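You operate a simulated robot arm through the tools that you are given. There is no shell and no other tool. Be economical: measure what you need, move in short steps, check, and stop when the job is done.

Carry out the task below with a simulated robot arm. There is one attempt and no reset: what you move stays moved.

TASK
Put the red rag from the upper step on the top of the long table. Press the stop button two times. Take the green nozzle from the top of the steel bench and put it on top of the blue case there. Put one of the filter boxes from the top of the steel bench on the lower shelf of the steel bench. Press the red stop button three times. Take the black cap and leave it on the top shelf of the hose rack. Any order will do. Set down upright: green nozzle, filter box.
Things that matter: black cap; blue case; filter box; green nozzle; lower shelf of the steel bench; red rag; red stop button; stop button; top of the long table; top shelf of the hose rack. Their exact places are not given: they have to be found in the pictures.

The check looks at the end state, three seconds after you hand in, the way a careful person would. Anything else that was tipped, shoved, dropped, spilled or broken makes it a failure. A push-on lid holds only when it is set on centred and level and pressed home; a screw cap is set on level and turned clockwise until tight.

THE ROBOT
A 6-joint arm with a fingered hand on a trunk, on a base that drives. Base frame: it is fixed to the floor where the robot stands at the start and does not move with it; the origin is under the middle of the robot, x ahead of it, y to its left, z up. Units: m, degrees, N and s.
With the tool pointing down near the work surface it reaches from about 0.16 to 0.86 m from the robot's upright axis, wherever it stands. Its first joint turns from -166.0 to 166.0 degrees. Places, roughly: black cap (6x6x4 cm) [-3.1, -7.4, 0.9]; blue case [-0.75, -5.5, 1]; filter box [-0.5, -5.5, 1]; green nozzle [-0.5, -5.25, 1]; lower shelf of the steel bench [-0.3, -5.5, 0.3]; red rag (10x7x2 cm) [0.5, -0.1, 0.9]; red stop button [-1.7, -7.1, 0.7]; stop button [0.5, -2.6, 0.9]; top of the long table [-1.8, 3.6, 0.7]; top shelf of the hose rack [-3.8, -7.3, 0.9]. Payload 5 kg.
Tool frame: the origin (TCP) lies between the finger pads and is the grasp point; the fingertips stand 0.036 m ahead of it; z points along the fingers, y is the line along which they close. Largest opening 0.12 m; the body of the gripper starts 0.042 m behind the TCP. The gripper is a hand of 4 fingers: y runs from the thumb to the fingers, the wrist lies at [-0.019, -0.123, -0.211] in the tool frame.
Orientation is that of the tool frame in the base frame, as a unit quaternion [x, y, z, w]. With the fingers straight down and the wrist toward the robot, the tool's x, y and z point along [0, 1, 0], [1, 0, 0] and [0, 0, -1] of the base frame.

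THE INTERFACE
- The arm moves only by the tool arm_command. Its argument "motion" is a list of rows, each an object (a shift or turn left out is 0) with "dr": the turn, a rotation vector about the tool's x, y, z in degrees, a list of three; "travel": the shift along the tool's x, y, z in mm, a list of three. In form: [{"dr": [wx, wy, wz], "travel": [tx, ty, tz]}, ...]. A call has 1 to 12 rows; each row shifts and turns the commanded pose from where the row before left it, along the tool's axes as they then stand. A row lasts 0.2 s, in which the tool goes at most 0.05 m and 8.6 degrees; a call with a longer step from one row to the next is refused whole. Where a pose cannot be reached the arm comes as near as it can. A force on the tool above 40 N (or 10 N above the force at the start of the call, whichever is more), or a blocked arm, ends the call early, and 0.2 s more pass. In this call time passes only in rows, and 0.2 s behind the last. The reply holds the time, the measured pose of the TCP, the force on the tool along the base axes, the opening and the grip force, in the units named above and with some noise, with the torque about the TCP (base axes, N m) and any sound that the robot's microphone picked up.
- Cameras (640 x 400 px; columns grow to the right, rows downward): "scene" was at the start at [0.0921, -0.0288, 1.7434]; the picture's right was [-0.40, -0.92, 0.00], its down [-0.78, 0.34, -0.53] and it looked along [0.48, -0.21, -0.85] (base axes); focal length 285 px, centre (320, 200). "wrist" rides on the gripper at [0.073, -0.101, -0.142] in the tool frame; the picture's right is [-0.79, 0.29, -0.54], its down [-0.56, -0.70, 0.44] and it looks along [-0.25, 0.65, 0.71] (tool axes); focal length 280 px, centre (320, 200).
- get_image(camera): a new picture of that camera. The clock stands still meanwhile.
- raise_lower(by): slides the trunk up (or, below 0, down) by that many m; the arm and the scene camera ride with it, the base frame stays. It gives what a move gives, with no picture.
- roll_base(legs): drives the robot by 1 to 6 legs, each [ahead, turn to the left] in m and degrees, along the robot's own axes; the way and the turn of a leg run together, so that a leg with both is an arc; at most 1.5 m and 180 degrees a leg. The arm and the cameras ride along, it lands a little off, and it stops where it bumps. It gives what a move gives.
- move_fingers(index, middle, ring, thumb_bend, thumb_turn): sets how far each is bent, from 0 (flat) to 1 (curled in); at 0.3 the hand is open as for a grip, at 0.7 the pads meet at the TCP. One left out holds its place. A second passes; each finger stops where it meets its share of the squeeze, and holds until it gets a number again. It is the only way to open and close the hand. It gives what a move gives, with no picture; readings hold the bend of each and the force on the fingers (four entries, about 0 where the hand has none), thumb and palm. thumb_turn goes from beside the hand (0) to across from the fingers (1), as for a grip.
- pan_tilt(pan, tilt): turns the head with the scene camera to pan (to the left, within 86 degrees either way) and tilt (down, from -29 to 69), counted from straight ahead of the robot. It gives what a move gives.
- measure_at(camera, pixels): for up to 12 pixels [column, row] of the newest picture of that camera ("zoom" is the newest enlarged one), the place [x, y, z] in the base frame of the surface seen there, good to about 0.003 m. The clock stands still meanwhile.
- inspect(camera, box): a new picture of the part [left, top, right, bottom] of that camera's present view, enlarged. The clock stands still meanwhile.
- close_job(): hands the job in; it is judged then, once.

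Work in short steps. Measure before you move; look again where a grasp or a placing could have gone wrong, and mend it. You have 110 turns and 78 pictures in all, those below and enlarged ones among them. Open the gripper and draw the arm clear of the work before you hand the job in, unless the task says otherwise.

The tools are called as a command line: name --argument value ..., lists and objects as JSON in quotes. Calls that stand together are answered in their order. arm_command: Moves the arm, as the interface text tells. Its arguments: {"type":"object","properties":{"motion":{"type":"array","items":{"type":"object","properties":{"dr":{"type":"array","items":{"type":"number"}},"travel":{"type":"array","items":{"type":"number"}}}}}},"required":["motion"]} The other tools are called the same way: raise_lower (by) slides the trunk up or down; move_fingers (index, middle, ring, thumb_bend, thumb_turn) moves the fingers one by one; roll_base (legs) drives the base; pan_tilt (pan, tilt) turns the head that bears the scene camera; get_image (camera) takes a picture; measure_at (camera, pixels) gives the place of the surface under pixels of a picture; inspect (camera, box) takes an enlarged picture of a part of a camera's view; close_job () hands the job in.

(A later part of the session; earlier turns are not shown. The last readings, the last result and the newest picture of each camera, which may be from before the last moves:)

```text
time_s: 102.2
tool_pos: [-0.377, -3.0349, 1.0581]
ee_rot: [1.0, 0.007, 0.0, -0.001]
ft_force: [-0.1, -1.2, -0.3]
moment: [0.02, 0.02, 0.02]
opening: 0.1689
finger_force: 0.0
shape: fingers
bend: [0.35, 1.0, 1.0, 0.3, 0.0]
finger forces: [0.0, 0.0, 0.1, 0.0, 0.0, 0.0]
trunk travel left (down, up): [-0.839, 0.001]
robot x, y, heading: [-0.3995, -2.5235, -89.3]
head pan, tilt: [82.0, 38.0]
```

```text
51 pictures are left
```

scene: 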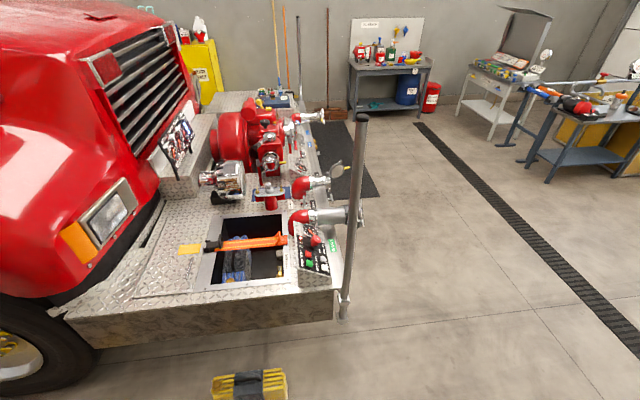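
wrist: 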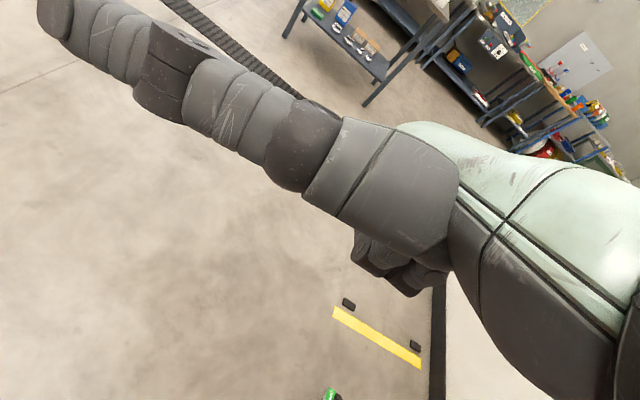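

The side-turned thumb blocks the view. I'll fold it across, curled, instead.

move_fingers --index 0.3 --middle 1.0 --ring 1.0 --thumb_bend 1.0 --thumb_turn 1

get_image --camera "wrist"

```text
time_s: 103.2
tool_pos: [-0.3781, -3.0339, 1.0578]
ee_rot: [1.0, 0.006, 0.0, -0.002]
ft_force: [-0.2, 0.2, 0.0]
moment: [-0.02, 0.03, 0.01]
opening: 0.037
finger_force: 0.0
shape: fingers
bend: [0.29, 1.0, 1.0, 0.99, 1.0]
finger forces: [0.0, 0.0, 0.0, 0.0, 0.0, 0.0]
trunk travel left (down, up): [-0.839, 0.001]
robot x, y, heading: [-0.3993, -2.5211, -89.0]
head pan, tilt: [82.0, 38.0]
```

```text
50 pictures are left
```

wrist: 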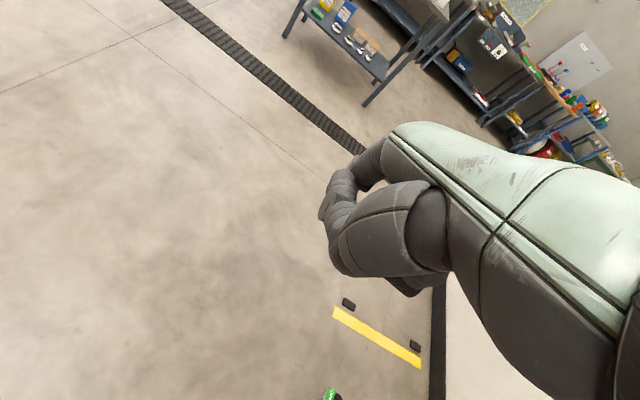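

Zooming in to find the index tip.

inspect --camera "wrist" --box '[270, 110, 470, 310]'

measure_at --camera "zoom" --pixels '[[165, 330], [175, 300], [200, 240], [230, 180], [260, 400], [230, 490], [300, 200], [160, 320]]'

```text
2.00 times, centred on (370, 210) of wrist
```

zoom: 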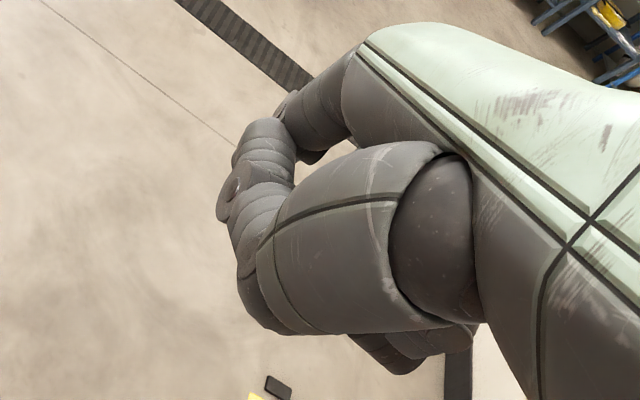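

```text
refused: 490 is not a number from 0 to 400
```

Measuring points on the visible finger parts.

measure_at --camera "zoom" --pixels '[[225, 205], [235, 180], [265, 140], [320, 90], [290, 105], [250, 220], [250, 300], [400, 355], [330, 220], [285, 175]]'

```text
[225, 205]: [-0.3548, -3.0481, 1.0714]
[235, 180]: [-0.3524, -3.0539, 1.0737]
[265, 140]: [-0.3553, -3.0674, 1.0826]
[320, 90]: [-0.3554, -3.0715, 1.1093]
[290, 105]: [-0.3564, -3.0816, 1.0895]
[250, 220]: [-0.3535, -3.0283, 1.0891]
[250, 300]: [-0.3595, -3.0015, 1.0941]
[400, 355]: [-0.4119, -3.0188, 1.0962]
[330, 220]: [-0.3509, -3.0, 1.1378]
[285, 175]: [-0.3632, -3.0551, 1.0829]
```

Index is unclear behind the thumb. I'll open the thumb (across, bend 0) to see which finger is extended.

move_fingers --index 0.0 --thumb_bend 0.0

get_image --camera "wrist"

```text
time_s: 104.2
tool_pos: [-0.3782, -3.0354, 1.0587]
ee_rot: [1.0, 0.006, 0.0, -0.001]
ft_force: [0.1, 0.0, 0.1]
moment: [0.01, 0.02, 0.02]
opening: 0.1949
finger_force: 0.1
shape: fingers
bend: [0.0, 1.0, 1.0, 0.0, 0.95]
finger forces: [0.0, 0.1, 0.0, 0.1, 0.2, 0.1]
trunk travel left (down, up): [-0.839, 0.001]
robot x, y, heading: [-0.4004, -2.5235, -89.2]
head pan, tilt: [82.0, 38.0]
```

```text
48 pictures are left
```

wrist: 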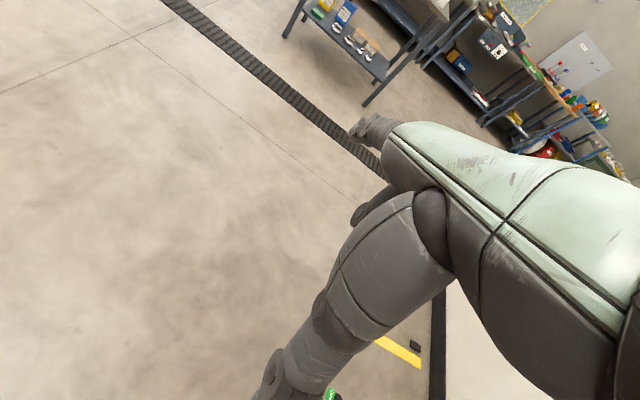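

The index is the front (+x) finger. Setting index to 0.4 and measuring its tip while the thumb is out of the way.

move_fingers --index 0.4

inspect --camera "wrist" --box '[280, 110, 440, 250]'

```text
time_s: 105.2
tool_pos: [-0.3779, -3.036, 1.058]
ee_rot: [1.0, 0.005, 0.0, -0.001]
ft_force: [-0.4, -0.7, -0.3]
moment: [0.01, 0.0, -0.04]
opening: 0.1338
finger_force: 0.0
shape: fingers
bend: [0.4, 1.0, 1.0, 0.0, 0.95]
finger forces: [0.0, 0.0, 0.1, 0.0, 0.1, 0.1]
trunk travel left (down, up): [-0.839, 0.001]
robot x, y, heading: [-0.4009, -2.5194, -89.4]
head pan, tilt: [82.0, 38.0]
```

```text
2.86 times, centred on (360, 180) of wrist
```

zoom: 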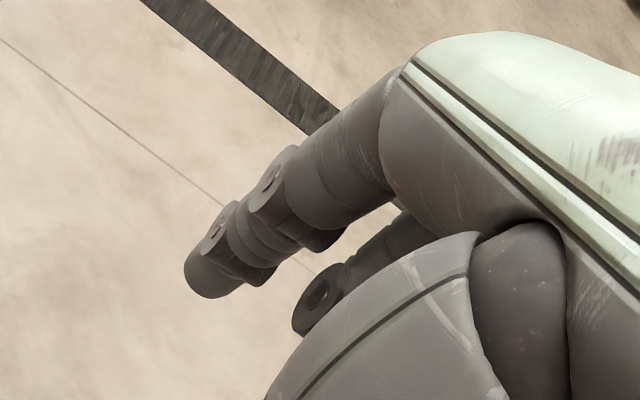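

measure_at --camera "zoom" --pixels '[[192, 272], [205, 292], [195, 285], [225, 292], [215, 275], [240, 260], [190, 262], [310, 310]]'

```text
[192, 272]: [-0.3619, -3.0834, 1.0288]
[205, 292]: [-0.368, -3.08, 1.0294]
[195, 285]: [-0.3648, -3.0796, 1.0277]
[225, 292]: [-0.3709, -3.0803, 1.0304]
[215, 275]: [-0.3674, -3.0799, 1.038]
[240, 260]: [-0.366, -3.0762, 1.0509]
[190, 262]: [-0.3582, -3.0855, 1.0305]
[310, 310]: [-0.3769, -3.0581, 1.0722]
```

Index tip ≈ tool (0.0125, 0.049, 0.033). The nearby grey pole is a hazard; measuring it, the bumper and the chock in the current scene view.

get_image --camera "scene"

measure_at --camera "scene" --pixels '[[362, 116], [358, 160], [353, 200], [347, 260], [343, 305], [212, 385], [285, 385], [100, 345], [335, 295], [290, 215], [312, 185], [320, 240]]'

```text
46 pictures are left
```

scene: 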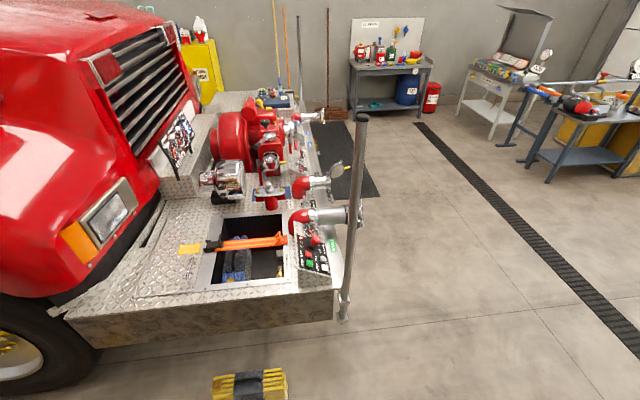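

```text
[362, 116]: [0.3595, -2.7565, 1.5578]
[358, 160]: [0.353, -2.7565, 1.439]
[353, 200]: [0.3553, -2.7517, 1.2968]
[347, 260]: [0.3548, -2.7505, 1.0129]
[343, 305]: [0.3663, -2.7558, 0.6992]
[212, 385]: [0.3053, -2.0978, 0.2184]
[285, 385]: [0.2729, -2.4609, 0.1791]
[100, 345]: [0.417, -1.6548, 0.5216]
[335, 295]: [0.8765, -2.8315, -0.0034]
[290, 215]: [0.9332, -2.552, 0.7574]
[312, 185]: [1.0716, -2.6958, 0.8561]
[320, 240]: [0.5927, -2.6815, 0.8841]
```

Pole at (0.37,−2.75), chock at x 0.25–0.35. I'll press from the front instead, standing around (0.53,−3.35) facing +y. Curling the thumb and driving there.

move_fingers --index 0.4 --middle 1.0 --ring 1.0 --thumb_bend 1.0 --thumb_turn 1

roll_base --legs '[[0.84, 0], [0, 89.4], [0.92, 0], [0, 90]]'

pan_tilt --pan 0 --tilt 45

get_image --camera "scene"

```text
time_s: 106.2
tool_pos: [-0.3768, -3.0351, 1.058]
ee_rot: [1.0, 0.007, 0.0, -0.001]
ft_force: [0.1, 0.0, -0.3]
moment: [0.02, 0.02, -0.02]
opening: 0.0277
finger_force: 0.1
shape: fingers
bend: [0.37, 1.0, 1.0, 0.95, 1.0]
finger forces: [0.0, 0.0, 0.0, 0.0, 0.0, 0.0]
trunk travel left (down, up): [-0.839, 0.001]
robot x, y, heading: [-0.3998, -2.5205, -89.3]
head pan, tilt: [82.0, 38.0]
```

```text
time_s: 125.0
tool_pos: [0.5204, -2.8402, 1.0582]
ee_rot: [0.0, 1.0, -0.001, 0.0]
ft_force: [0.2, -0.4, 0.0]
moment: [0.01, 0.0, 0.01]
opening: 0.0275
finger_force: 0.1
shape: fingers
bend: [0.37, 1.0, 1.0, 0.95, 1.0]
finger forces: [0.0, 0.0, 0.1, 0.0, 0.0, 0.0]
trunk travel left (down, up): [-0.839, 0.001]
robot x, y, heading: [0.5376, -3.3512, 89.8]
head pan, tilt: [82.0, 38.0]
```

```text
time_s: 126.6
tool_pos: [0.5198, -2.8401, 1.0575]
ee_rot: [0.001, 1.0, -0.002, 0.0]
ft_force: [0.3, -0.6, 0.0]
moment: [-0.01, 0.02, 0.01]
opening: 0.0275
finger_force: 0.1
shape: fingers
bend: [0.37, 1.0, 1.0, 0.95, 1.0]
finger forces: [0.0, 0.0, 0.1, 0.0, 0.0, 0.0]
trunk travel left (down, up): [-0.839, 0.001]
robot x, y, heading: [0.5375, -3.358, 90.1]
head pan, tilt: [0.0, 45.0]
```

```text
45 pictures are left
```

scene: 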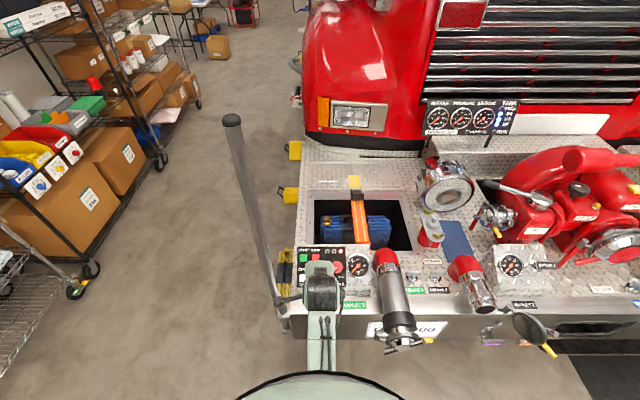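

In position. Zooming on the panel to remeasure the button and see the hand.

inspect --camera "scene" --box '[270, 230, 390, 320]'

get_image --camera "wrist"

```text
4.44 times, centred on (330, 275) of scene
```

zoom: 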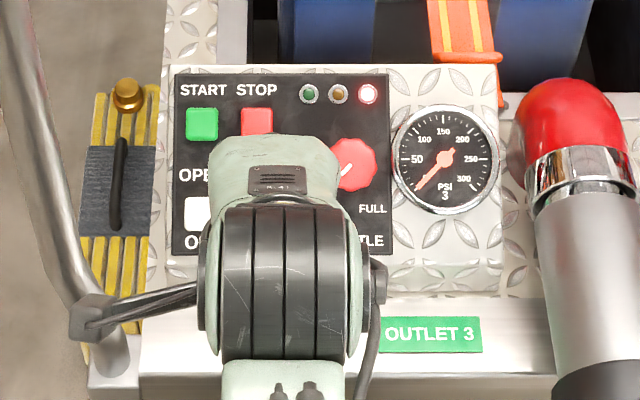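

```text
43 pictures are left
```

wrist: 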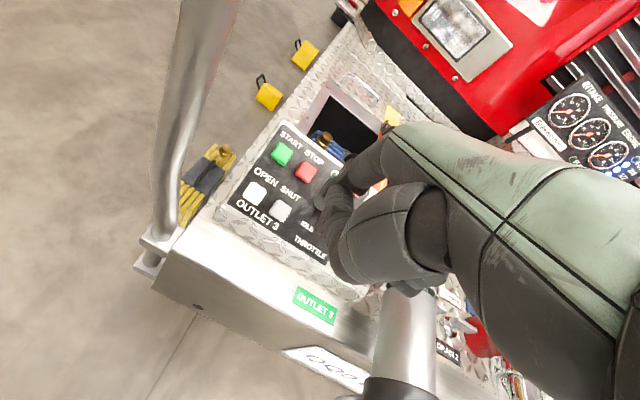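

The small camera stalk on the wrist's left reaches toward the pole; measuring it, the pole, and the STOP button.

measure_at --camera "zoom" --pixels '[[85, 330], [110, 310], [180, 292], [60, 240], [20, 60], [256, 118], [246, 112], [266, 112], [200, 122], [355, 160], [257, 130], [245, 275]]'

measure_at --camera "wrist" --pixels '[[307, 171], [302, 168], [312, 166], [283, 152], [281, 210], [322, 205], [345, 185], [305, 180], [380, 190]]'

```text
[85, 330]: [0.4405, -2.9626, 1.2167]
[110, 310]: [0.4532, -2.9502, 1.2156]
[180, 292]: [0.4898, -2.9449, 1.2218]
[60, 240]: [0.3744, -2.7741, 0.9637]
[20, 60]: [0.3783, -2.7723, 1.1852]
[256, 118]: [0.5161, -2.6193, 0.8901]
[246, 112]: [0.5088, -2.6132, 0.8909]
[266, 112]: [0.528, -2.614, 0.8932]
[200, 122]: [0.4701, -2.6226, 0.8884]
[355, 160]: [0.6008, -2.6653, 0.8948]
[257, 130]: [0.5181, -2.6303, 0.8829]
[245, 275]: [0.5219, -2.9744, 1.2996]
```

```text
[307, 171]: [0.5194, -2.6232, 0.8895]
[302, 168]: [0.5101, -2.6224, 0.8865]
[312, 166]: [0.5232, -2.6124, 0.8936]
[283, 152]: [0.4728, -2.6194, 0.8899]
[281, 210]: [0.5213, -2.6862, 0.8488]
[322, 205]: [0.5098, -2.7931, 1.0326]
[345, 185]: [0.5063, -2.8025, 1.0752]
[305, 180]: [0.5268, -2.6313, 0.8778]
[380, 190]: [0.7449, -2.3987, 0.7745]
```

STOP's centre is (0.518,−2.620,0.889); the stalk keeps ~5 cm from the pole. Moving the index tip above the button, about 35 mm high.

arm_command --motion '[{"travel": [-10, 42, 0]}, {"travel": [0, 43, 0]}, {"travel": [0, 43, 0]}, {"travel": [0, 42, 0]}, {"travel": [0, 0, 35]}, {"travel": [0, 0, 33]}, {"travel": [0, 0, 30]}]'

inspect --camera "wrist" --box '[200, 100, 440, 300]'

inspect --camera "scene" --box '[260, 180, 400, 320]'

```text
time_s: 128.2
tool_pos: [0.5307, -2.67, 0.96]
ee_rot: [0.001, 1.0, -0.001, 0.0]
ft_force: [0.9, 0.1, -0.1]
moment: [-0.04, 0.01, 0.01]
opening: 0.0277
finger_force: 0.1
shape: fingers
bend: [0.37, 1.0, 1.0, 0.95, 1.0]
finger forces: [0.0, 0.0, 0.0, 0.1, 0.1, 0.0]
trunk travel left (down, up): [-0.839, 0.001]
robot x, y, heading: [0.5344, -3.356, 89.9]
head pan, tilt: [0.0, 45.0]
```

```text
2.00 times, centred on (320, 200) of wrist
```

zoom: 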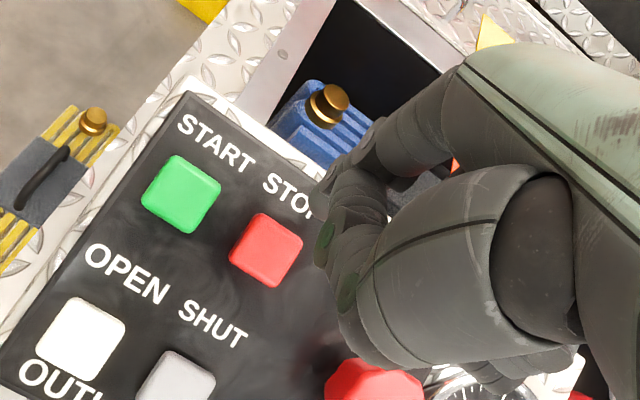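

```text
2.86 times, centred on (330, 250) of scene
```

zoom: 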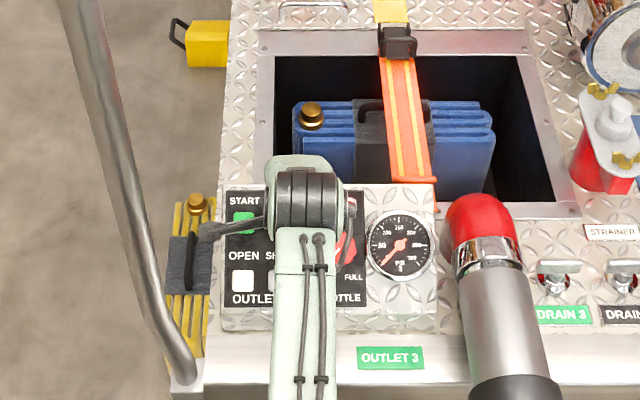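

Need the lowest protruding point of the hand; measuring the finger/thumb parts around (320–350,160–300).

inspect --camera "wrist" --box '[280, 140, 400, 290]'

measure_at --camera "zoom" --pixels '[[210, 130], [195, 150], [200, 200], [195, 240], [240, 290], [240, 130], [280, 100], [260, 330], [320, 80]]'

```text
2.67 times, centred on (340, 215) of wrist
```

zoom: 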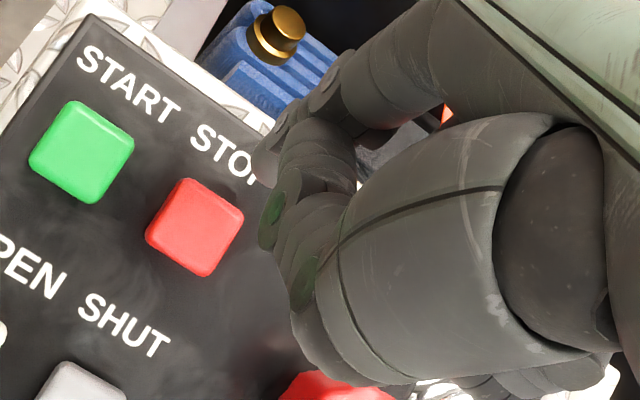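

```text
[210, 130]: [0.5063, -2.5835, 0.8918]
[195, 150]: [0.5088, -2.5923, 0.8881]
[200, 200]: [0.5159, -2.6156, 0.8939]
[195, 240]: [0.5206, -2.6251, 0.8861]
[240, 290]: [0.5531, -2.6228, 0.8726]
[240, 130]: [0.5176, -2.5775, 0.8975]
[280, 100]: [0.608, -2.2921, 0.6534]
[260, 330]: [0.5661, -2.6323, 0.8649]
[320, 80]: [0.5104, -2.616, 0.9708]
```

Measuring index tip (263,165) and thumb joints (272,215),(302,285).

measure_at --camera "zoom" --pixels '[[262, 165], [268, 175], [275, 150], [270, 215], [265, 235], [300, 285], [300, 310], [320, 130], [330, 90], [310, 360]]'

```text
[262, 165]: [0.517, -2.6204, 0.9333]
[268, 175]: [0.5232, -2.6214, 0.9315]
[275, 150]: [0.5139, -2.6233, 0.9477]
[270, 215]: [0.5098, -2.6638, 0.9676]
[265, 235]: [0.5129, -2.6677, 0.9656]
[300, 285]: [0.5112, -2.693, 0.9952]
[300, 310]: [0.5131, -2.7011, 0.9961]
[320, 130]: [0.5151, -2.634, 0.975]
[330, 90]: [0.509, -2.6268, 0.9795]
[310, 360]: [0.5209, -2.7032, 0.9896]
```

The index tip is exactly over STOP at z≈0.931, 41 mm above it, with the thumb well behind. Lowering and pressing gently in small steps.

arm_command --motion '[{"travel": [0, 0, 34]}, {"travel": [0, 0, 4]}, {"travel": [0, 0, 3]}, {"travel": [0, 0, 2]}, {"travel": [0, 0, 2]}]'

```text
time_s: 129.4
tool_pos: [0.5296, -2.6724, 0.9209]
ee_rot: [0.001, 1.0, 0.003, -0.001]
ft_force: [-0.7, -5.0, 25.2]
moment: [1.54, 0.24, 0.02]
opening: 0.0294
finger_force: 14.1
shape: fingers
bend: [0.35, 1.0, 1.0, 0.95, 1.0]
finger forces: [28.2, 0.1, 0.1, 0.1, 0.0, 0.0]
trunk travel left (down, up): [-0.839, 0.001]
robot x, y, heading: [0.5364, -3.3555, 89.8]
head pan, tilt: [0.0, 45.0]
heard: click
```

Click heard — press one. Lifting 12 mm clear to release.

arm_command --motion '[{"travel": [0, 0, -6]}, {"travel": [0, 0, -8]}, {}]'

inspect --camera "wrist" --box '[200, 100, 440, 300]'

```text
time_s: 130.2
tool_pos: [0.5306, -2.6725, 0.9278]
ee_rot: [0.001, 1.0, -0.003, -0.001]
ft_force: [0.8, -1.4, 1.9]
moment: [0.01, -0.01, -0.03]
opening: 0.0285
finger_force: 0.5
shape: fingers
bend: [0.36, 1.0, 1.0, 0.95, 1.0]
finger forces: [1.6, 0.0, 0.0, 0.1, 0.0, 0.1]
trunk travel left (down, up): [-0.839, 0.001]
robot x, y, heading: [0.5331, -3.3531, 89.9]
head pan, tilt: [0.0, 45.0]
```

```text
2.00 times, centred on (320, 200) of wrist
```

zoom: 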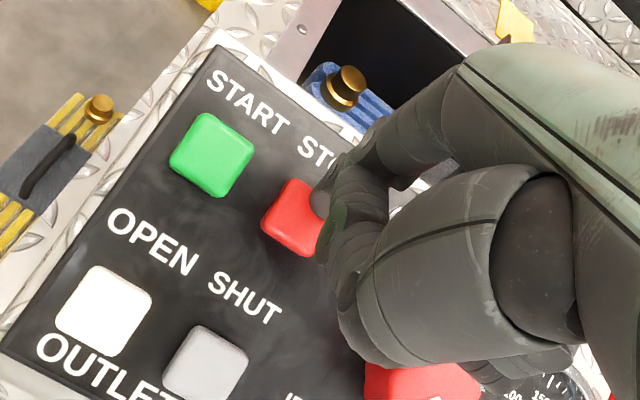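

There's still 1.6 N of touch, so I'll lift another 12 mm.

arm_command --motion '[{"travel": [0, 0, -12]}, {}, {}]'

```text
time_s: 131.0
tool_pos: [0.5295, -2.6692, 0.9396]
ee_rot: [0.001, 1.0, -0.002, 0.0]
ft_force: [0.2, 0.1, 0.3]
moment: [0.01, 0.0, 0.05]
opening: 0.0288
finger_force: 0.1
shape: fingers
bend: [0.36, 1.0, 1.0, 0.95, 1.0]
finger forces: [0.1, 0.0, 0.0, 0.0, 0.0, 0.0]
trunk travel left (down, up): [-0.839, 0.001]
robot x, y, heading: [0.5361, -3.3547, 89.7]
head pan, tilt: [0.0, 45.0]
```

Fully free now. Second press.

arm_command --motion '[{"travel": [0, 0, 9]}, {"travel": [0, 0, 5]}, {"travel": [0, 0, 3]}, {"travel": [0, 0, 2]}]'

```text
time_s: 132.0
tool_pos: [0.5287, -2.67, 0.9246]
ee_rot: [0.002, 1.0, 0.002, 0.0]
ft_force: [-0.1, -0.3, 9.3]
moment: [0.61, 0.11, 0.09]
opening: 0.0292
finger_force: 4.4
shape: fingers
bend: [0.35, 1.0, 1.0, 0.96, 1.0]
finger forces: [9.1, 0.1, 0.0, 0.1, 0.0, 0.0]
trunk travel left (down, up): [-0.839, 0.001]
robot x, y, heading: [0.5339, -3.3505, 89.7]
head pan, tilt: [0.0, 45.0]
heard: click
```

Second click. Retreating straight up, then back.

arm_command --motion '[{"travel": [0, 0, -20]}, {"travel": [0, 0, -45]}, {"travel": [0, 0, -45]}, {"travel": [0, -40, -20]}, {"travel": [0, -45, 0]}, {"travel": [0, -45, 0]}, {"travel": [0, -40, 0]}]'

roll_base --legs '[[-0.3, 0], [0, 178]]'

pan_tilt --pan -20 --tilt 22

get_image --camera "scene"

```text
time_s: 133.6
tool_pos: [0.5296, -2.8423, 1.0518]
ee_rot: [0.001, 1.0, 0.001, 0.0]
ft_force: [0.3, -2.0, 0.5]
moment: [0.07, 0.0, 0.0]
opening: 0.0288
finger_force: 0.0
shape: fingers
bend: [0.36, 1.0, 1.0, 0.95, 1.0]
finger forces: [0.0, 0.1, 0.0, 0.0, 0.0, 0.0]
trunk travel left (down, up): [-0.839, 0.001]
robot x, y, heading: [0.5338, -3.3543, 89.9]
head pan, tilt: [0.0, 45.0]
```

```text
time_s: 144.4
tool_pos: [0.5095, -4.1663, 1.0508]
ee_rot: [1.0, -0.028, -0.001, -0.001]
ft_force: [0.8, -0.3, 0.1]
moment: [0.01, 0.01, -0.02]
opening: 0.0286
finger_force: 0.0
shape: fingers
bend: [0.36, 1.0, 1.0, 0.96, 1.0]
finger forces: [0.0, 0.0, 0.0, 0.0, 0.0, 0.1]
trunk travel left (down, up): [-0.839, 0.001]
robot x, y, heading: [0.5324, -3.6517, -93.3]
head pan, tilt: [0.0, 45.0]
```

```text
time_s: 145.3
tool_pos: [0.5109, -4.1665, 1.0509]
ee_rot: [1.0, -0.028, -0.001, -0.002]
ft_force: [0.3, -0.4, 0.1]
moment: [0.01, 0.02, -0.03]
opening: 0.0291
finger_force: 0.1
shape: fingers
bend: [0.36, 1.0, 1.0, 0.96, 1.0]
finger forces: [0.1, 0.1, 0.1, 0.0, 0.1, 0.0]
trunk travel left (down, up): [-0.839, 0.001]
robot x, y, heading: [0.5339, -3.6542, -93.3]
head pan, tilt: [-20.0, 22.0]
```

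```text
38 pictures are left
```

scene: 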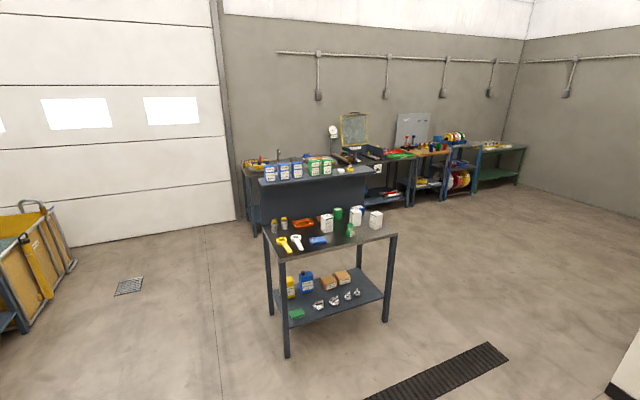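

The steel bench is ahead at (330,235). Zooming in and measuring its layout.

inspect --camera "scene" --box '[250, 190, 410, 360]'

measure_at --camera "scene" --pixels '[[284, 258], [396, 236], [265, 232], [280, 312], [384, 293], [318, 240], [350, 231], [327, 222], [375, 220], [342, 285], [315, 300], [340, 225]]'

```text
2.35 times, centred on (330, 275) of scene
```

zoom: 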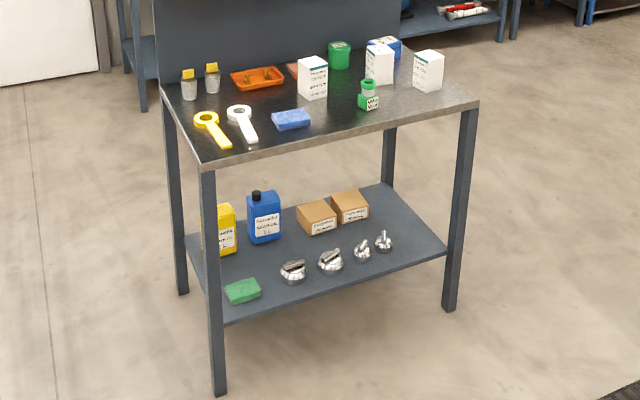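

```text
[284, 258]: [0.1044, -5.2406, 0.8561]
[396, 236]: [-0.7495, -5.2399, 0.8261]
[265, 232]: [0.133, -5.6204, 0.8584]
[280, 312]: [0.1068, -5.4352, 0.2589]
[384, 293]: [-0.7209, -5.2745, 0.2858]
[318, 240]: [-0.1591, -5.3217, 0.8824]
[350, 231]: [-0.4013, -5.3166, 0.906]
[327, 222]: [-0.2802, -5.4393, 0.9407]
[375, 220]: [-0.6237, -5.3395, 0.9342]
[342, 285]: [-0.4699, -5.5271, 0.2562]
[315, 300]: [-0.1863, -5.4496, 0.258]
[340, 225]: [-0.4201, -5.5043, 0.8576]
```

Bench top z 0.857, x −0.75…0.10, front edge y −5.24. Driving to about (−0.45,−4.58), facing it.

roll_base --legs '[[0, -42], [1.35, 0], [0, 45]]'

pan_tilt --pan 0 --tilt 50

move_fingers --index 0.3 --middle 0.3 --ring 0.3 --thumb_bend 0.3 --thumb_turn 1

get_image --camera "scene"

```text
time_s: 157.4
tool_pos: [-0.4296, -5.1229, 1.0512]
ee_rot: [1.0, -0.005, 0.0, 0.0]
ft_force: [0.7, -0.3, 0.9]
moment: [-0.04, 0.03, 0.0]
opening: 0.0285
finger_force: 0.0
shape: fingers
bend: [0.36, 1.0, 1.0, 0.96, 1.0]
finger forces: [0.0, 0.0, 0.1, 0.0, 0.1, 0.0]
trunk travel left (down, up): [-0.839, 0.001]
robot x, y, heading: [-0.4286, -4.6115, -90.5]
head pan, tilt: [-20.0, 22.0]
```

```text
time_s: 158.3
tool_pos: [-0.4295, -5.1222, 1.0511]
ee_rot: [1.0, -0.006, 0.0, -0.001]
ft_force: [-0.1, 0.0, -0.9]
moment: [-0.03, 0.02, 0.01]
opening: 0.0287
finger_force: 0.0
shape: fingers
bend: [0.36, 1.0, 1.0, 0.96, 1.0]
finger forces: [0.0, 0.0, 0.0, 0.0, 0.0, 0.1]
trunk travel left (down, up): [-0.839, 0.001]
robot x, y, heading: [-0.4283, -4.6096, -90.6]
head pan, tilt: [0.0, 50.0]
```

```text
time_s: 159.3
tool_pos: [-0.4288, -5.1226, 1.0509]
ee_rot: [1.0, -0.006, 0.0, -0.002]
ft_force: [0.0, 0.2, -0.4]
moment: [-0.03, 0.0, 0.0]
opening: 0.1228
finger_force: 0.1
shape: fingers
bend: [0.3, 0.3, 0.3, 0.3, 0.98]
finger forces: [0.0, 0.0, 0.1, 0.1, 0.0, 0.0]
trunk travel left (down, up): [-0.839, 0.001]
robot x, y, heading: [-0.4289, -4.6106, -90.5]
head pan, tilt: [0.0, 50.0]
```

```text
36 pictures are left
```

scene: 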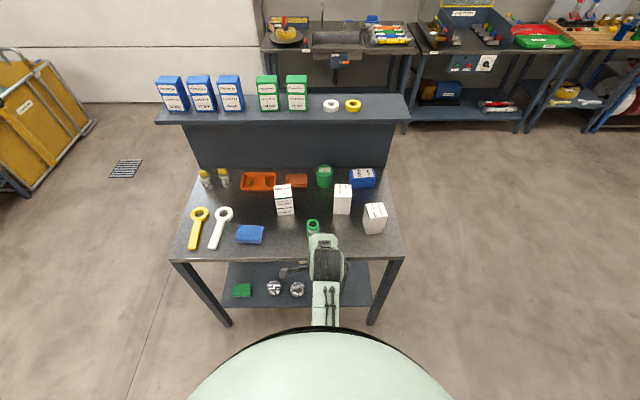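

Now zooming in on the right half of the bench: nozzle (313,227), filter boxes (285,200), (342,198), (375,218), blue case (362,178).

inspect --camera "scene" --box '[260, 155, 410, 250]'

measure_at --camera "zoom" --pixels '[[230, 285], [240, 310], [435, 70], [400, 95], [475, 80], [350, 132], [485, 215], [100, 135], [435, 105], [370, 230], [470, 330], [490, 320]]'

```text
4.21 times, centred on (335, 202) of scene
```

zoom: 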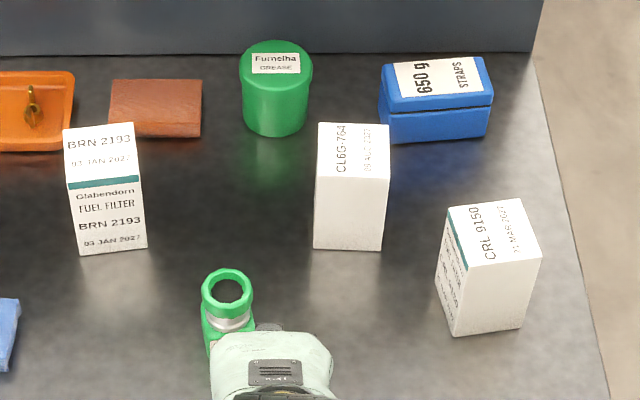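

```text
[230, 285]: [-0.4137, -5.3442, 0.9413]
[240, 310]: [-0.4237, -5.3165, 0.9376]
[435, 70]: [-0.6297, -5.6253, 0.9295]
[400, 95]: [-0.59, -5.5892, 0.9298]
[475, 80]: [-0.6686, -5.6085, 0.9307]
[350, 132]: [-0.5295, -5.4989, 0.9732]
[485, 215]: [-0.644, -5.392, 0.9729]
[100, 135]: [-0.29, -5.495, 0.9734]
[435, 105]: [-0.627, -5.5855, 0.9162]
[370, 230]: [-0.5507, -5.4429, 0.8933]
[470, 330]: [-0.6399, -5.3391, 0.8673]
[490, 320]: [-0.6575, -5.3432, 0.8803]
```

Nozzle at (−0.418,−5.33), top ≈0.945; blue case top z 0.930 centred ≈(−0.632,−5.62). I need to stand closer; retracting the arm slightly and rolling to about (−0.53,−4.83).

arm_command --motion '[{"travel": [0, -40, -20]}, {"travel": [0, -40, -20]}, {"travel": [0, -30, -20]}]'

roll_base --legs '[[0, -25], [0.24, 0], [0, 25.5]]'

get_image --camera "wrist"

```text
time_s: 160.2
tool_pos: [-0.4275, -5.0227, 1.1193]
ee_rot: [1.0, -0.003, -0.001, 0.009]
ft_force: [0.0, -0.6, 0.1]
moment: [-0.01, 0.02, 0.02]
opening: 0.123
finger_force: 0.1
shape: fingers
bend: [0.3, 0.3, 0.3, 0.3, 0.98]
finger forces: [0.0, 0.0, 0.0, 0.0, 0.0, 0.0]
trunk travel left (down, up): [-0.839, 0.001]
robot x, y, heading: [-0.4269, -4.6124, -90.5]
head pan, tilt: [0.0, 50.0]
```

```text
time_s: 165.0
tool_pos: [-0.5306, -5.2381, 1.1189]
ee_rot: [1.0, -0.002, 0.0, 0.01]
ft_force: [0.2, -0.1, -0.8]
moment: [0.02, 0.0, 0.01]
opening: 0.1233
finger_force: 0.1
shape: fingers
bend: [0.3, 0.3, 0.3, 0.3, 0.98]
finger forces: [0.0, 0.0, 0.0, 0.1, 0.1, 0.0]
trunk travel left (down, up): [-0.839, 0.001]
robot x, y, heading: [-0.5324, -4.8226, -89.8]
head pan, tilt: [0.0, 50.0]
```

```text
34 pictures are left
```

wrist: 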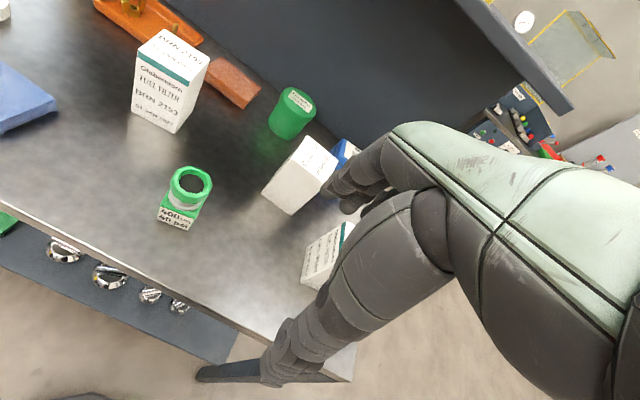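

The nozzle at (185,197) has a square base, a neck and a ring top. Measuring it, plus the boxes.

inspect --camera "wrist" --box '[120, 140, 260, 250]'

measure_at --camera "zoom" --pixels '[[235, 155], [405, 160], [320, 98], [325, 215], [200, 225], [175, 270], [320, 300], [370, 250], [310, 260], [330, 330], [180, 300]]'

```text
3.64 times, centred on (190, 195) of wrist
```

zoom: 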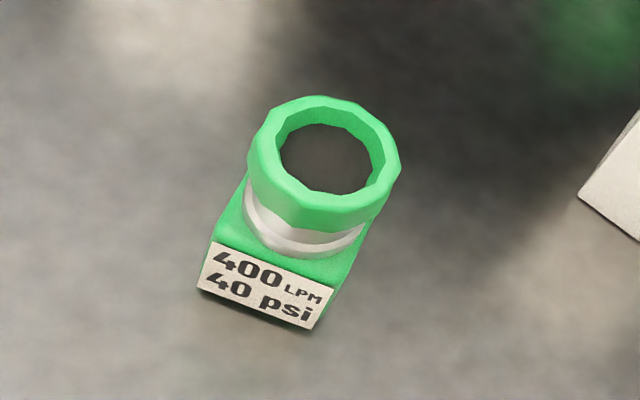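

```text
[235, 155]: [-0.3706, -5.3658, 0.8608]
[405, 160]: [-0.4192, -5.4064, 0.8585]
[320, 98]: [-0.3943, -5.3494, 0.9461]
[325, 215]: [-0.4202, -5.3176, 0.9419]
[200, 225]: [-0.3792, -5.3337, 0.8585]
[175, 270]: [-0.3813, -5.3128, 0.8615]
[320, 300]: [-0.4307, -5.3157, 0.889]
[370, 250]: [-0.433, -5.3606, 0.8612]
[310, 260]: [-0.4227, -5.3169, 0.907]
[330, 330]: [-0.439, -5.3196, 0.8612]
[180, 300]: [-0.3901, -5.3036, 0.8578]
```

Nozzle centre ≈(−0.408,−5.334), ring diameter ≈42 mm, top 0.946. Moving above it and lowering partway.

arm_command --motion '[{"dr": [1.15, 0, 0], "travel": [40, 32, 0]}, {"travel": [42, 32, 0]}, {"travel": [40, 32, 0]}, {"travel": [0, 0, 45]}, {"travel": [0, 0, 45]}]'

get_image --camera "wrist"

```text
refused: row 1 steps farther than a row can; nothing moved
```

```text
32 pictures are left
```

wrist: 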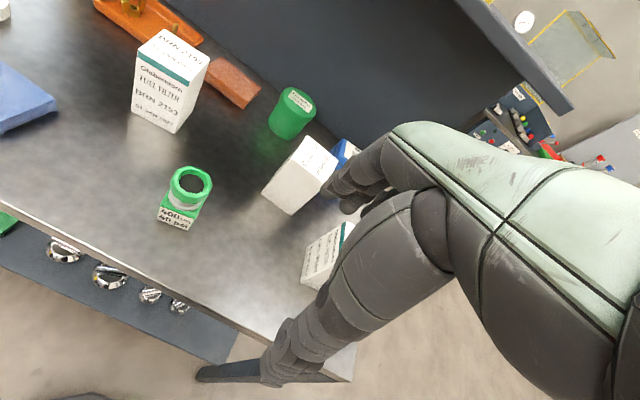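

A row was too long; splitting into smaller steps.

arm_command --motion '[{"dr": [1.15, 0, 0], "travel": [24, 18, 0]}, {"travel": [33, 26, 0]}, {"travel": [33, 26, 0]}, {"travel": [32, 26, 0]}, {"travel": [0, 0, 45]}, {"travel": [0, 0, 45]}]'

get_image --camera "wrist"

```text
time_s: 166.4
tool_pos: [-0.4095, -5.3351, 1.0289]
ee_rot: [1.0, -0.002, -0.001, 0.001]
ft_force: [-0.1, -0.3, -0.2]
moment: [-0.02, -0.03, -0.03]
opening: 0.1235
finger_force: 0.1
shape: fingers
bend: [0.3, 0.3, 0.3, 0.3, 0.98]
finger forces: [0.1, 0.1, 0.0, 0.0, 0.0, 0.0]
trunk travel left (down, up): [-0.839, 0.001]
robot x, y, heading: [-0.5342, -4.8233, -90.2]
head pan, tilt: [0.0, 50.0]
```

```text
31 pictures are left
```

wrist: 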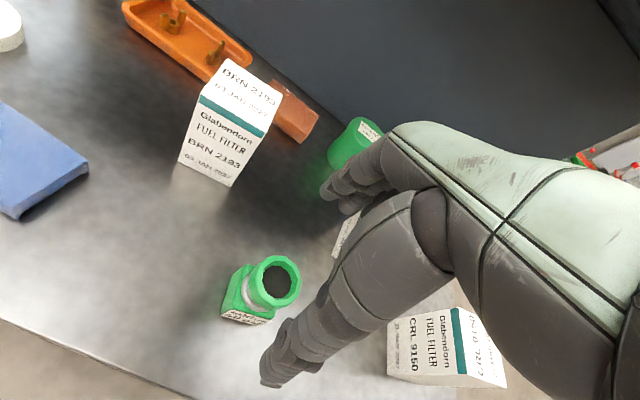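

Projection confirms the nozzle is directly below the TCP. Lowering to z≈0.922.

arm_command --motion '[{"travel": [0, 0, 40]}, {"travel": [0, 0, 35]}, {"travel": [0, 0, 20]}, {"travel": [0, 0, 12]}]'

move_fingers --index 0.66 --middle 0.66 --ring 0.66 --thumb_bend 0.62

get_image --camera "wrist"

```text
time_s: 167.4
tool_pos: [-0.4076, -5.3347, 0.9206]
ee_rot: [1.0, -0.002, -0.001, 0.001]
ft_force: [0.4, 0.6, 0.0]
moment: [-0.01, -0.02, 0.03]
opening: 0.1236
finger_force: 0.1
shape: fingers
bend: [0.3, 0.3, 0.3, 0.3, 0.98]
finger forces: [0.0, 0.0, 0.0, 0.0, 0.0, 0.0]
trunk travel left (down, up): [-0.839, 0.001]
robot x, y, heading: [-0.5319, -4.8252, -90.2]
head pan, tilt: [0.0, 50.0]
```

```text
time_s: 168.4
tool_pos: [-0.4091, -5.3346, 0.9207]
ee_rot: [1.0, -0.001, 0.0, 0.0]
ft_force: [0.6, -0.3, 0.3]
moment: [0.02, 0.05, 0.02]
opening: 0.0452
finger_force: 11.7
shape: fingers
bend: [0.6, 0.6, 0.66, 0.55, 1.0]
finger forces: [4.4, 7.3, 0.1, 0.1, 11.2, 0.1]
trunk travel left (down, up): [-0.839, 0.001]
robot x, y, heading: [-0.5327, -4.8247, -90.1]
head pan, tilt: [0.0, 50.0]
```

```text
30 pictures are left
```

wrist: 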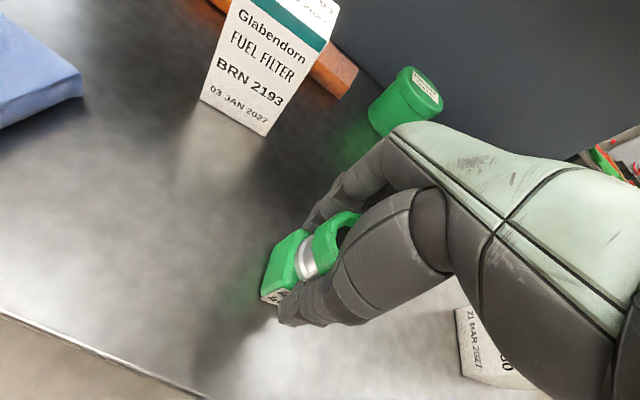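

Firm, upright grip. Lifting 160 mm and re-measuring the blue case from the new standpoint.

arm_command --motion '[{"travel": [0, 0, -20]}, {"travel": [0, 0, -45]}, {"travel": [0, 0, -45]}, {"travel": [0, 0, -45]}]'

inspect --camera "scene" --box '[240, 130, 420, 290]'

```text
time_s: 169.4
tool_pos: [-0.4091, -5.3352, 1.0752]
ee_rot: [1.0, -0.002, -0.001, -0.001]
ft_force: [0.9, 0.8, -1.8]
moment: [-0.01, -0.01, -0.02]
opening: 0.045
finger_force: 11.5
shape: fingers
bend: [0.61, 0.6, 0.66, 0.55, 1.0]
finger forces: [4.6, 6.6, 0.0, 0.0, 11.2, 0.0]
trunk travel left (down, up): [-0.839, 0.001]
robot x, y, heading: [-0.5338, -4.821, -90.1]
head pan, tilt: [0.0, 50.0]
```

```text
2.50 times, centred on (330, 210) of scene
```

zoom: 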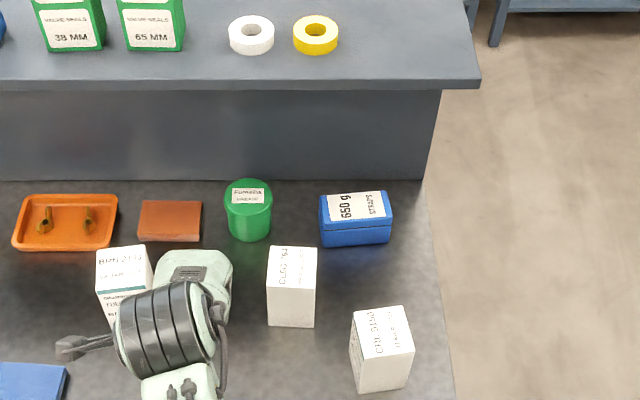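

measure_at --camera "zoom" --pixels '[[323, 199], [386, 194], [324, 230], [389, 226], [356, 210], [322, 245], [270, 250], [355, 314], [403, 310], [362, 356], [412, 350], [300, 85]]'

```text
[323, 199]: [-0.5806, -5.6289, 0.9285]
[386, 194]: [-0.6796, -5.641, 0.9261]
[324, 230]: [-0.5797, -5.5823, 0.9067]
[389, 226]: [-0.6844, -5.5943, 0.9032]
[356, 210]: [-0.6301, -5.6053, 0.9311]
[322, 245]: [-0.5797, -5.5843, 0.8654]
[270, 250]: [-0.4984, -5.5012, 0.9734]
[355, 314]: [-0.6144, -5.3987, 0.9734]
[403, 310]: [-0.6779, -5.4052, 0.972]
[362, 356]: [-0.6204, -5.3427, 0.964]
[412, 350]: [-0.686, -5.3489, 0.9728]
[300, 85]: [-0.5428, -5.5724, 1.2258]
```

The case sits under an upper shelf whose front edge is at y −5.572, z≈1.226. I must check the hand's height profile against it; measuring the hand's back and the shelf's edge.

measure_at --camera "zoom" --pixels '[[190, 258], [190, 272], [220, 270], [160, 300], [165, 340], [200, 290], [225, 300], [400, 89], [400, 82], [400, 91], [430, 150], [180, 252]]'

```text
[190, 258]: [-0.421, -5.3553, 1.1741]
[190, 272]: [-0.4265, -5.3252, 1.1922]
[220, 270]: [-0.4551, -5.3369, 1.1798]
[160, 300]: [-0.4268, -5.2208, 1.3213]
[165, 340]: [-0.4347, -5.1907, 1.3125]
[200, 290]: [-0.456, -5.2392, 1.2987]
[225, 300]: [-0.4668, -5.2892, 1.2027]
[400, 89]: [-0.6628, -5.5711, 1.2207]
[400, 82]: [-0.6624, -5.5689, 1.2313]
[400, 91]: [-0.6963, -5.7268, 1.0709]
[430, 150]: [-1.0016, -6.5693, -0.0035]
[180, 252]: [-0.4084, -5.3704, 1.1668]
```

Hand parts beyond the shelf edge would rise only to ≈TCP+0.135, i.e. ≈1.165 at TCP 1.03 — clear under the shelf (1.215). Moving sideways over x −0.632 first, then partway in and down.

arm_command --motion '[{"travel": [-45, 0, 0]}, {"travel": [-45, 0, 0]}, {"travel": [-45, 0, 0]}, {"travel": [-45, 0, 0]}, {"travel": [-43, 0, 0]}, {"travel": [0, 45, 0]}, {"travel": [0, 45, 0]}, {"travel": [0, 30, 0]}, {"travel": [0, 0, 44]}]'

get_image --camera "wrist"

```text
time_s: 171.4
tool_pos: [-0.6325, -5.4556, 1.0323]
ee_rot: [1.0, -0.002, -0.002, 0.0]
ft_force: [0.0, -0.4, -3.2]
moment: [0.01, -0.05, -0.05]
opening: 0.045
finger_force: 10.9
shape: fingers
bend: [0.61, 0.61, 0.66, 0.55, 1.0]
finger forces: [4.7, 6.4, 0.0, 0.0, 11.0, 0.1]
trunk travel left (down, up): [-0.839, 0.001]
robot x, y, heading: [-0.5338, -4.8244, -90.5]
head pan, tilt: [0.0, 50.0]
```

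```text
28 pictures are left
```

wrist: 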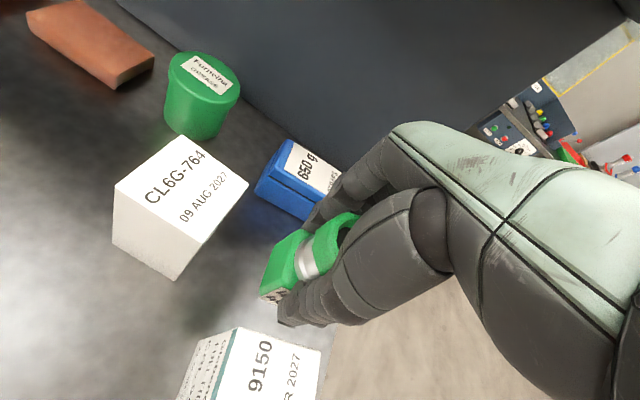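

Checking the back panel distance before moving in.

measure_at --camera "wrist" --pixels '[[320, 80], [300, 120], [265, 95], [290, 150], [262, 175], [300, 210], [340, 165], [390, 150], [350, 185]]'

```text
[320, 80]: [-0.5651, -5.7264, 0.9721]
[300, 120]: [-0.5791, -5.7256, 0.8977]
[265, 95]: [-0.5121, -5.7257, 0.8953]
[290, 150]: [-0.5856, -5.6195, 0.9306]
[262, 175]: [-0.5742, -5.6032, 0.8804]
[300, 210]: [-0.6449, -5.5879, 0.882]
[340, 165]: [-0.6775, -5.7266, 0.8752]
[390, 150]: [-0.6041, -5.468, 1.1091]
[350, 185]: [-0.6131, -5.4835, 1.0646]
```

Panel is at y −5.726, so there's ample room. Moving in over the case.

arm_command --motion '[{"travel": [0, 45, 0]}, {"travel": [0, 45, 0]}, {"travel": [0, 40, 0]}, {"travel": [0, 24, 0]}, {"travel": [0, 0, 20]}]'

get_image --camera "wrist"

```text
time_s: 172.6
tool_pos: [-0.6314, -5.609, 1.0118]
ee_rot: [1.0, -0.002, -0.002, 0.001]
ft_force: [0.3, -0.2, -2.6]
moment: [0.0, 0.02, 0.01]
opening: 0.0448
finger_force: 10.7
shape: fingers
bend: [0.61, 0.61, 0.66, 0.55, 1.0]
finger forces: [4.7, 6.0, 0.0, 0.0, 10.8, 0.0]
trunk travel left (down, up): [-0.839, 0.001]
robot x, y, heading: [-0.5326, -4.8264, -90.0]
head pan, tilt: [0.0, 50.0]
```

```text
27 pictures are left
```

wrist: 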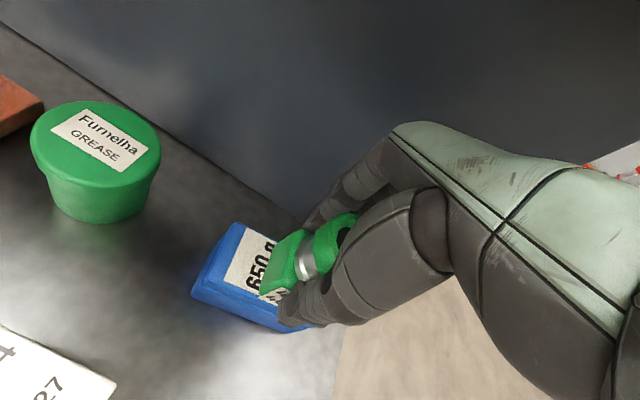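

Measuring the case's top edges near the nozzle before setting down.

measure_at --camera "wrist" --pixels '[[236, 228], [205, 270], [262, 238], [250, 270], [222, 280], [265, 305], [270, 290], [295, 240], [285, 300]]'

```text
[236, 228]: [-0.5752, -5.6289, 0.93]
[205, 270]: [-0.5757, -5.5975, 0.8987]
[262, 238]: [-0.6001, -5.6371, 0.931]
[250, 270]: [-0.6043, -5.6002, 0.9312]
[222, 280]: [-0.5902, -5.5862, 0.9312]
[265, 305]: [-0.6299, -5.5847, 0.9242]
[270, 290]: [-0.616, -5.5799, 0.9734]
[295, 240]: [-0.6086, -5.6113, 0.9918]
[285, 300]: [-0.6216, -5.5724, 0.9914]
```

The nozzle's front face (y −5.58) overhangs the case front slightly, so I'll move 10 mm deeper and lower to contact.

arm_command --motion '[{"travel": [0, 10, 0]}, {"travel": [0, 0, 10]}, {"travel": [0, 0, 4]}, {"travel": [0, 0, 3]}, {"travel": [0, 0, 2]}]'

```text
time_s: 173.8
tool_pos: [-0.6326, -5.6194, 0.9945]
ee_rot: [1.0, -0.002, 0.0, 0.0]
ft_force: [-0.1, 0.8, -2.0]
moment: [0.0, -0.01, -0.02]
opening: 0.045
finger_force: 11.2
shape: fingers
bend: [0.61, 0.61, 0.66, 0.55, 1.0]
finger forces: [4.8, 6.0, 0.0, 0.1, 10.9, 0.0]
trunk travel left (down, up): [-0.839, 0.001]
robot x, y, heading: [-0.529, -4.8251, -90.1]
head pan, tilt: [0.0, 50.0]
```

No contact yet (−2 N is the nozzle's weight). Lowering a couple more millimetres.

arm_command --motion '[{"travel": [0, 0, 1]}, {"travel": [0, 0, 1]}, {"travel": [0, 0, 1]}]'

inspect --camera "wrist" --box '[180, 180, 400, 350]'

```text
time_s: 174.6
tool_pos: [-0.6327, -5.619, 0.991]
ee_rot: [1.0, -0.002, -0.001, 0.001]
ft_force: [0.8, 0.5, 2.7]
moment: [0.03, -0.01, 0.02]
opening: 0.045
finger_force: 10.7
shape: fingers
bend: [0.61, 0.61, 0.66, 0.55, 1.0]
finger forces: [4.7, 6.4, 0.0, 0.0, 10.8, 0.2]
trunk travel left (down, up): [-0.839, 0.001]
robot x, y, heading: [-0.5339, -4.8222, -90.0]
head pan, tilt: [0.0, 50.0]
```

```text
2.35 times, centred on (290, 265) of wrist
```

zoom: 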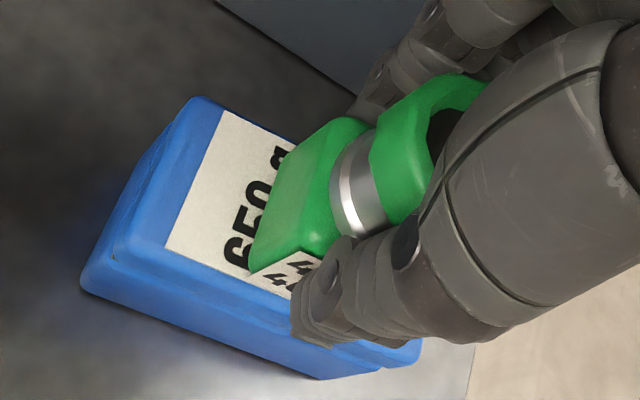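

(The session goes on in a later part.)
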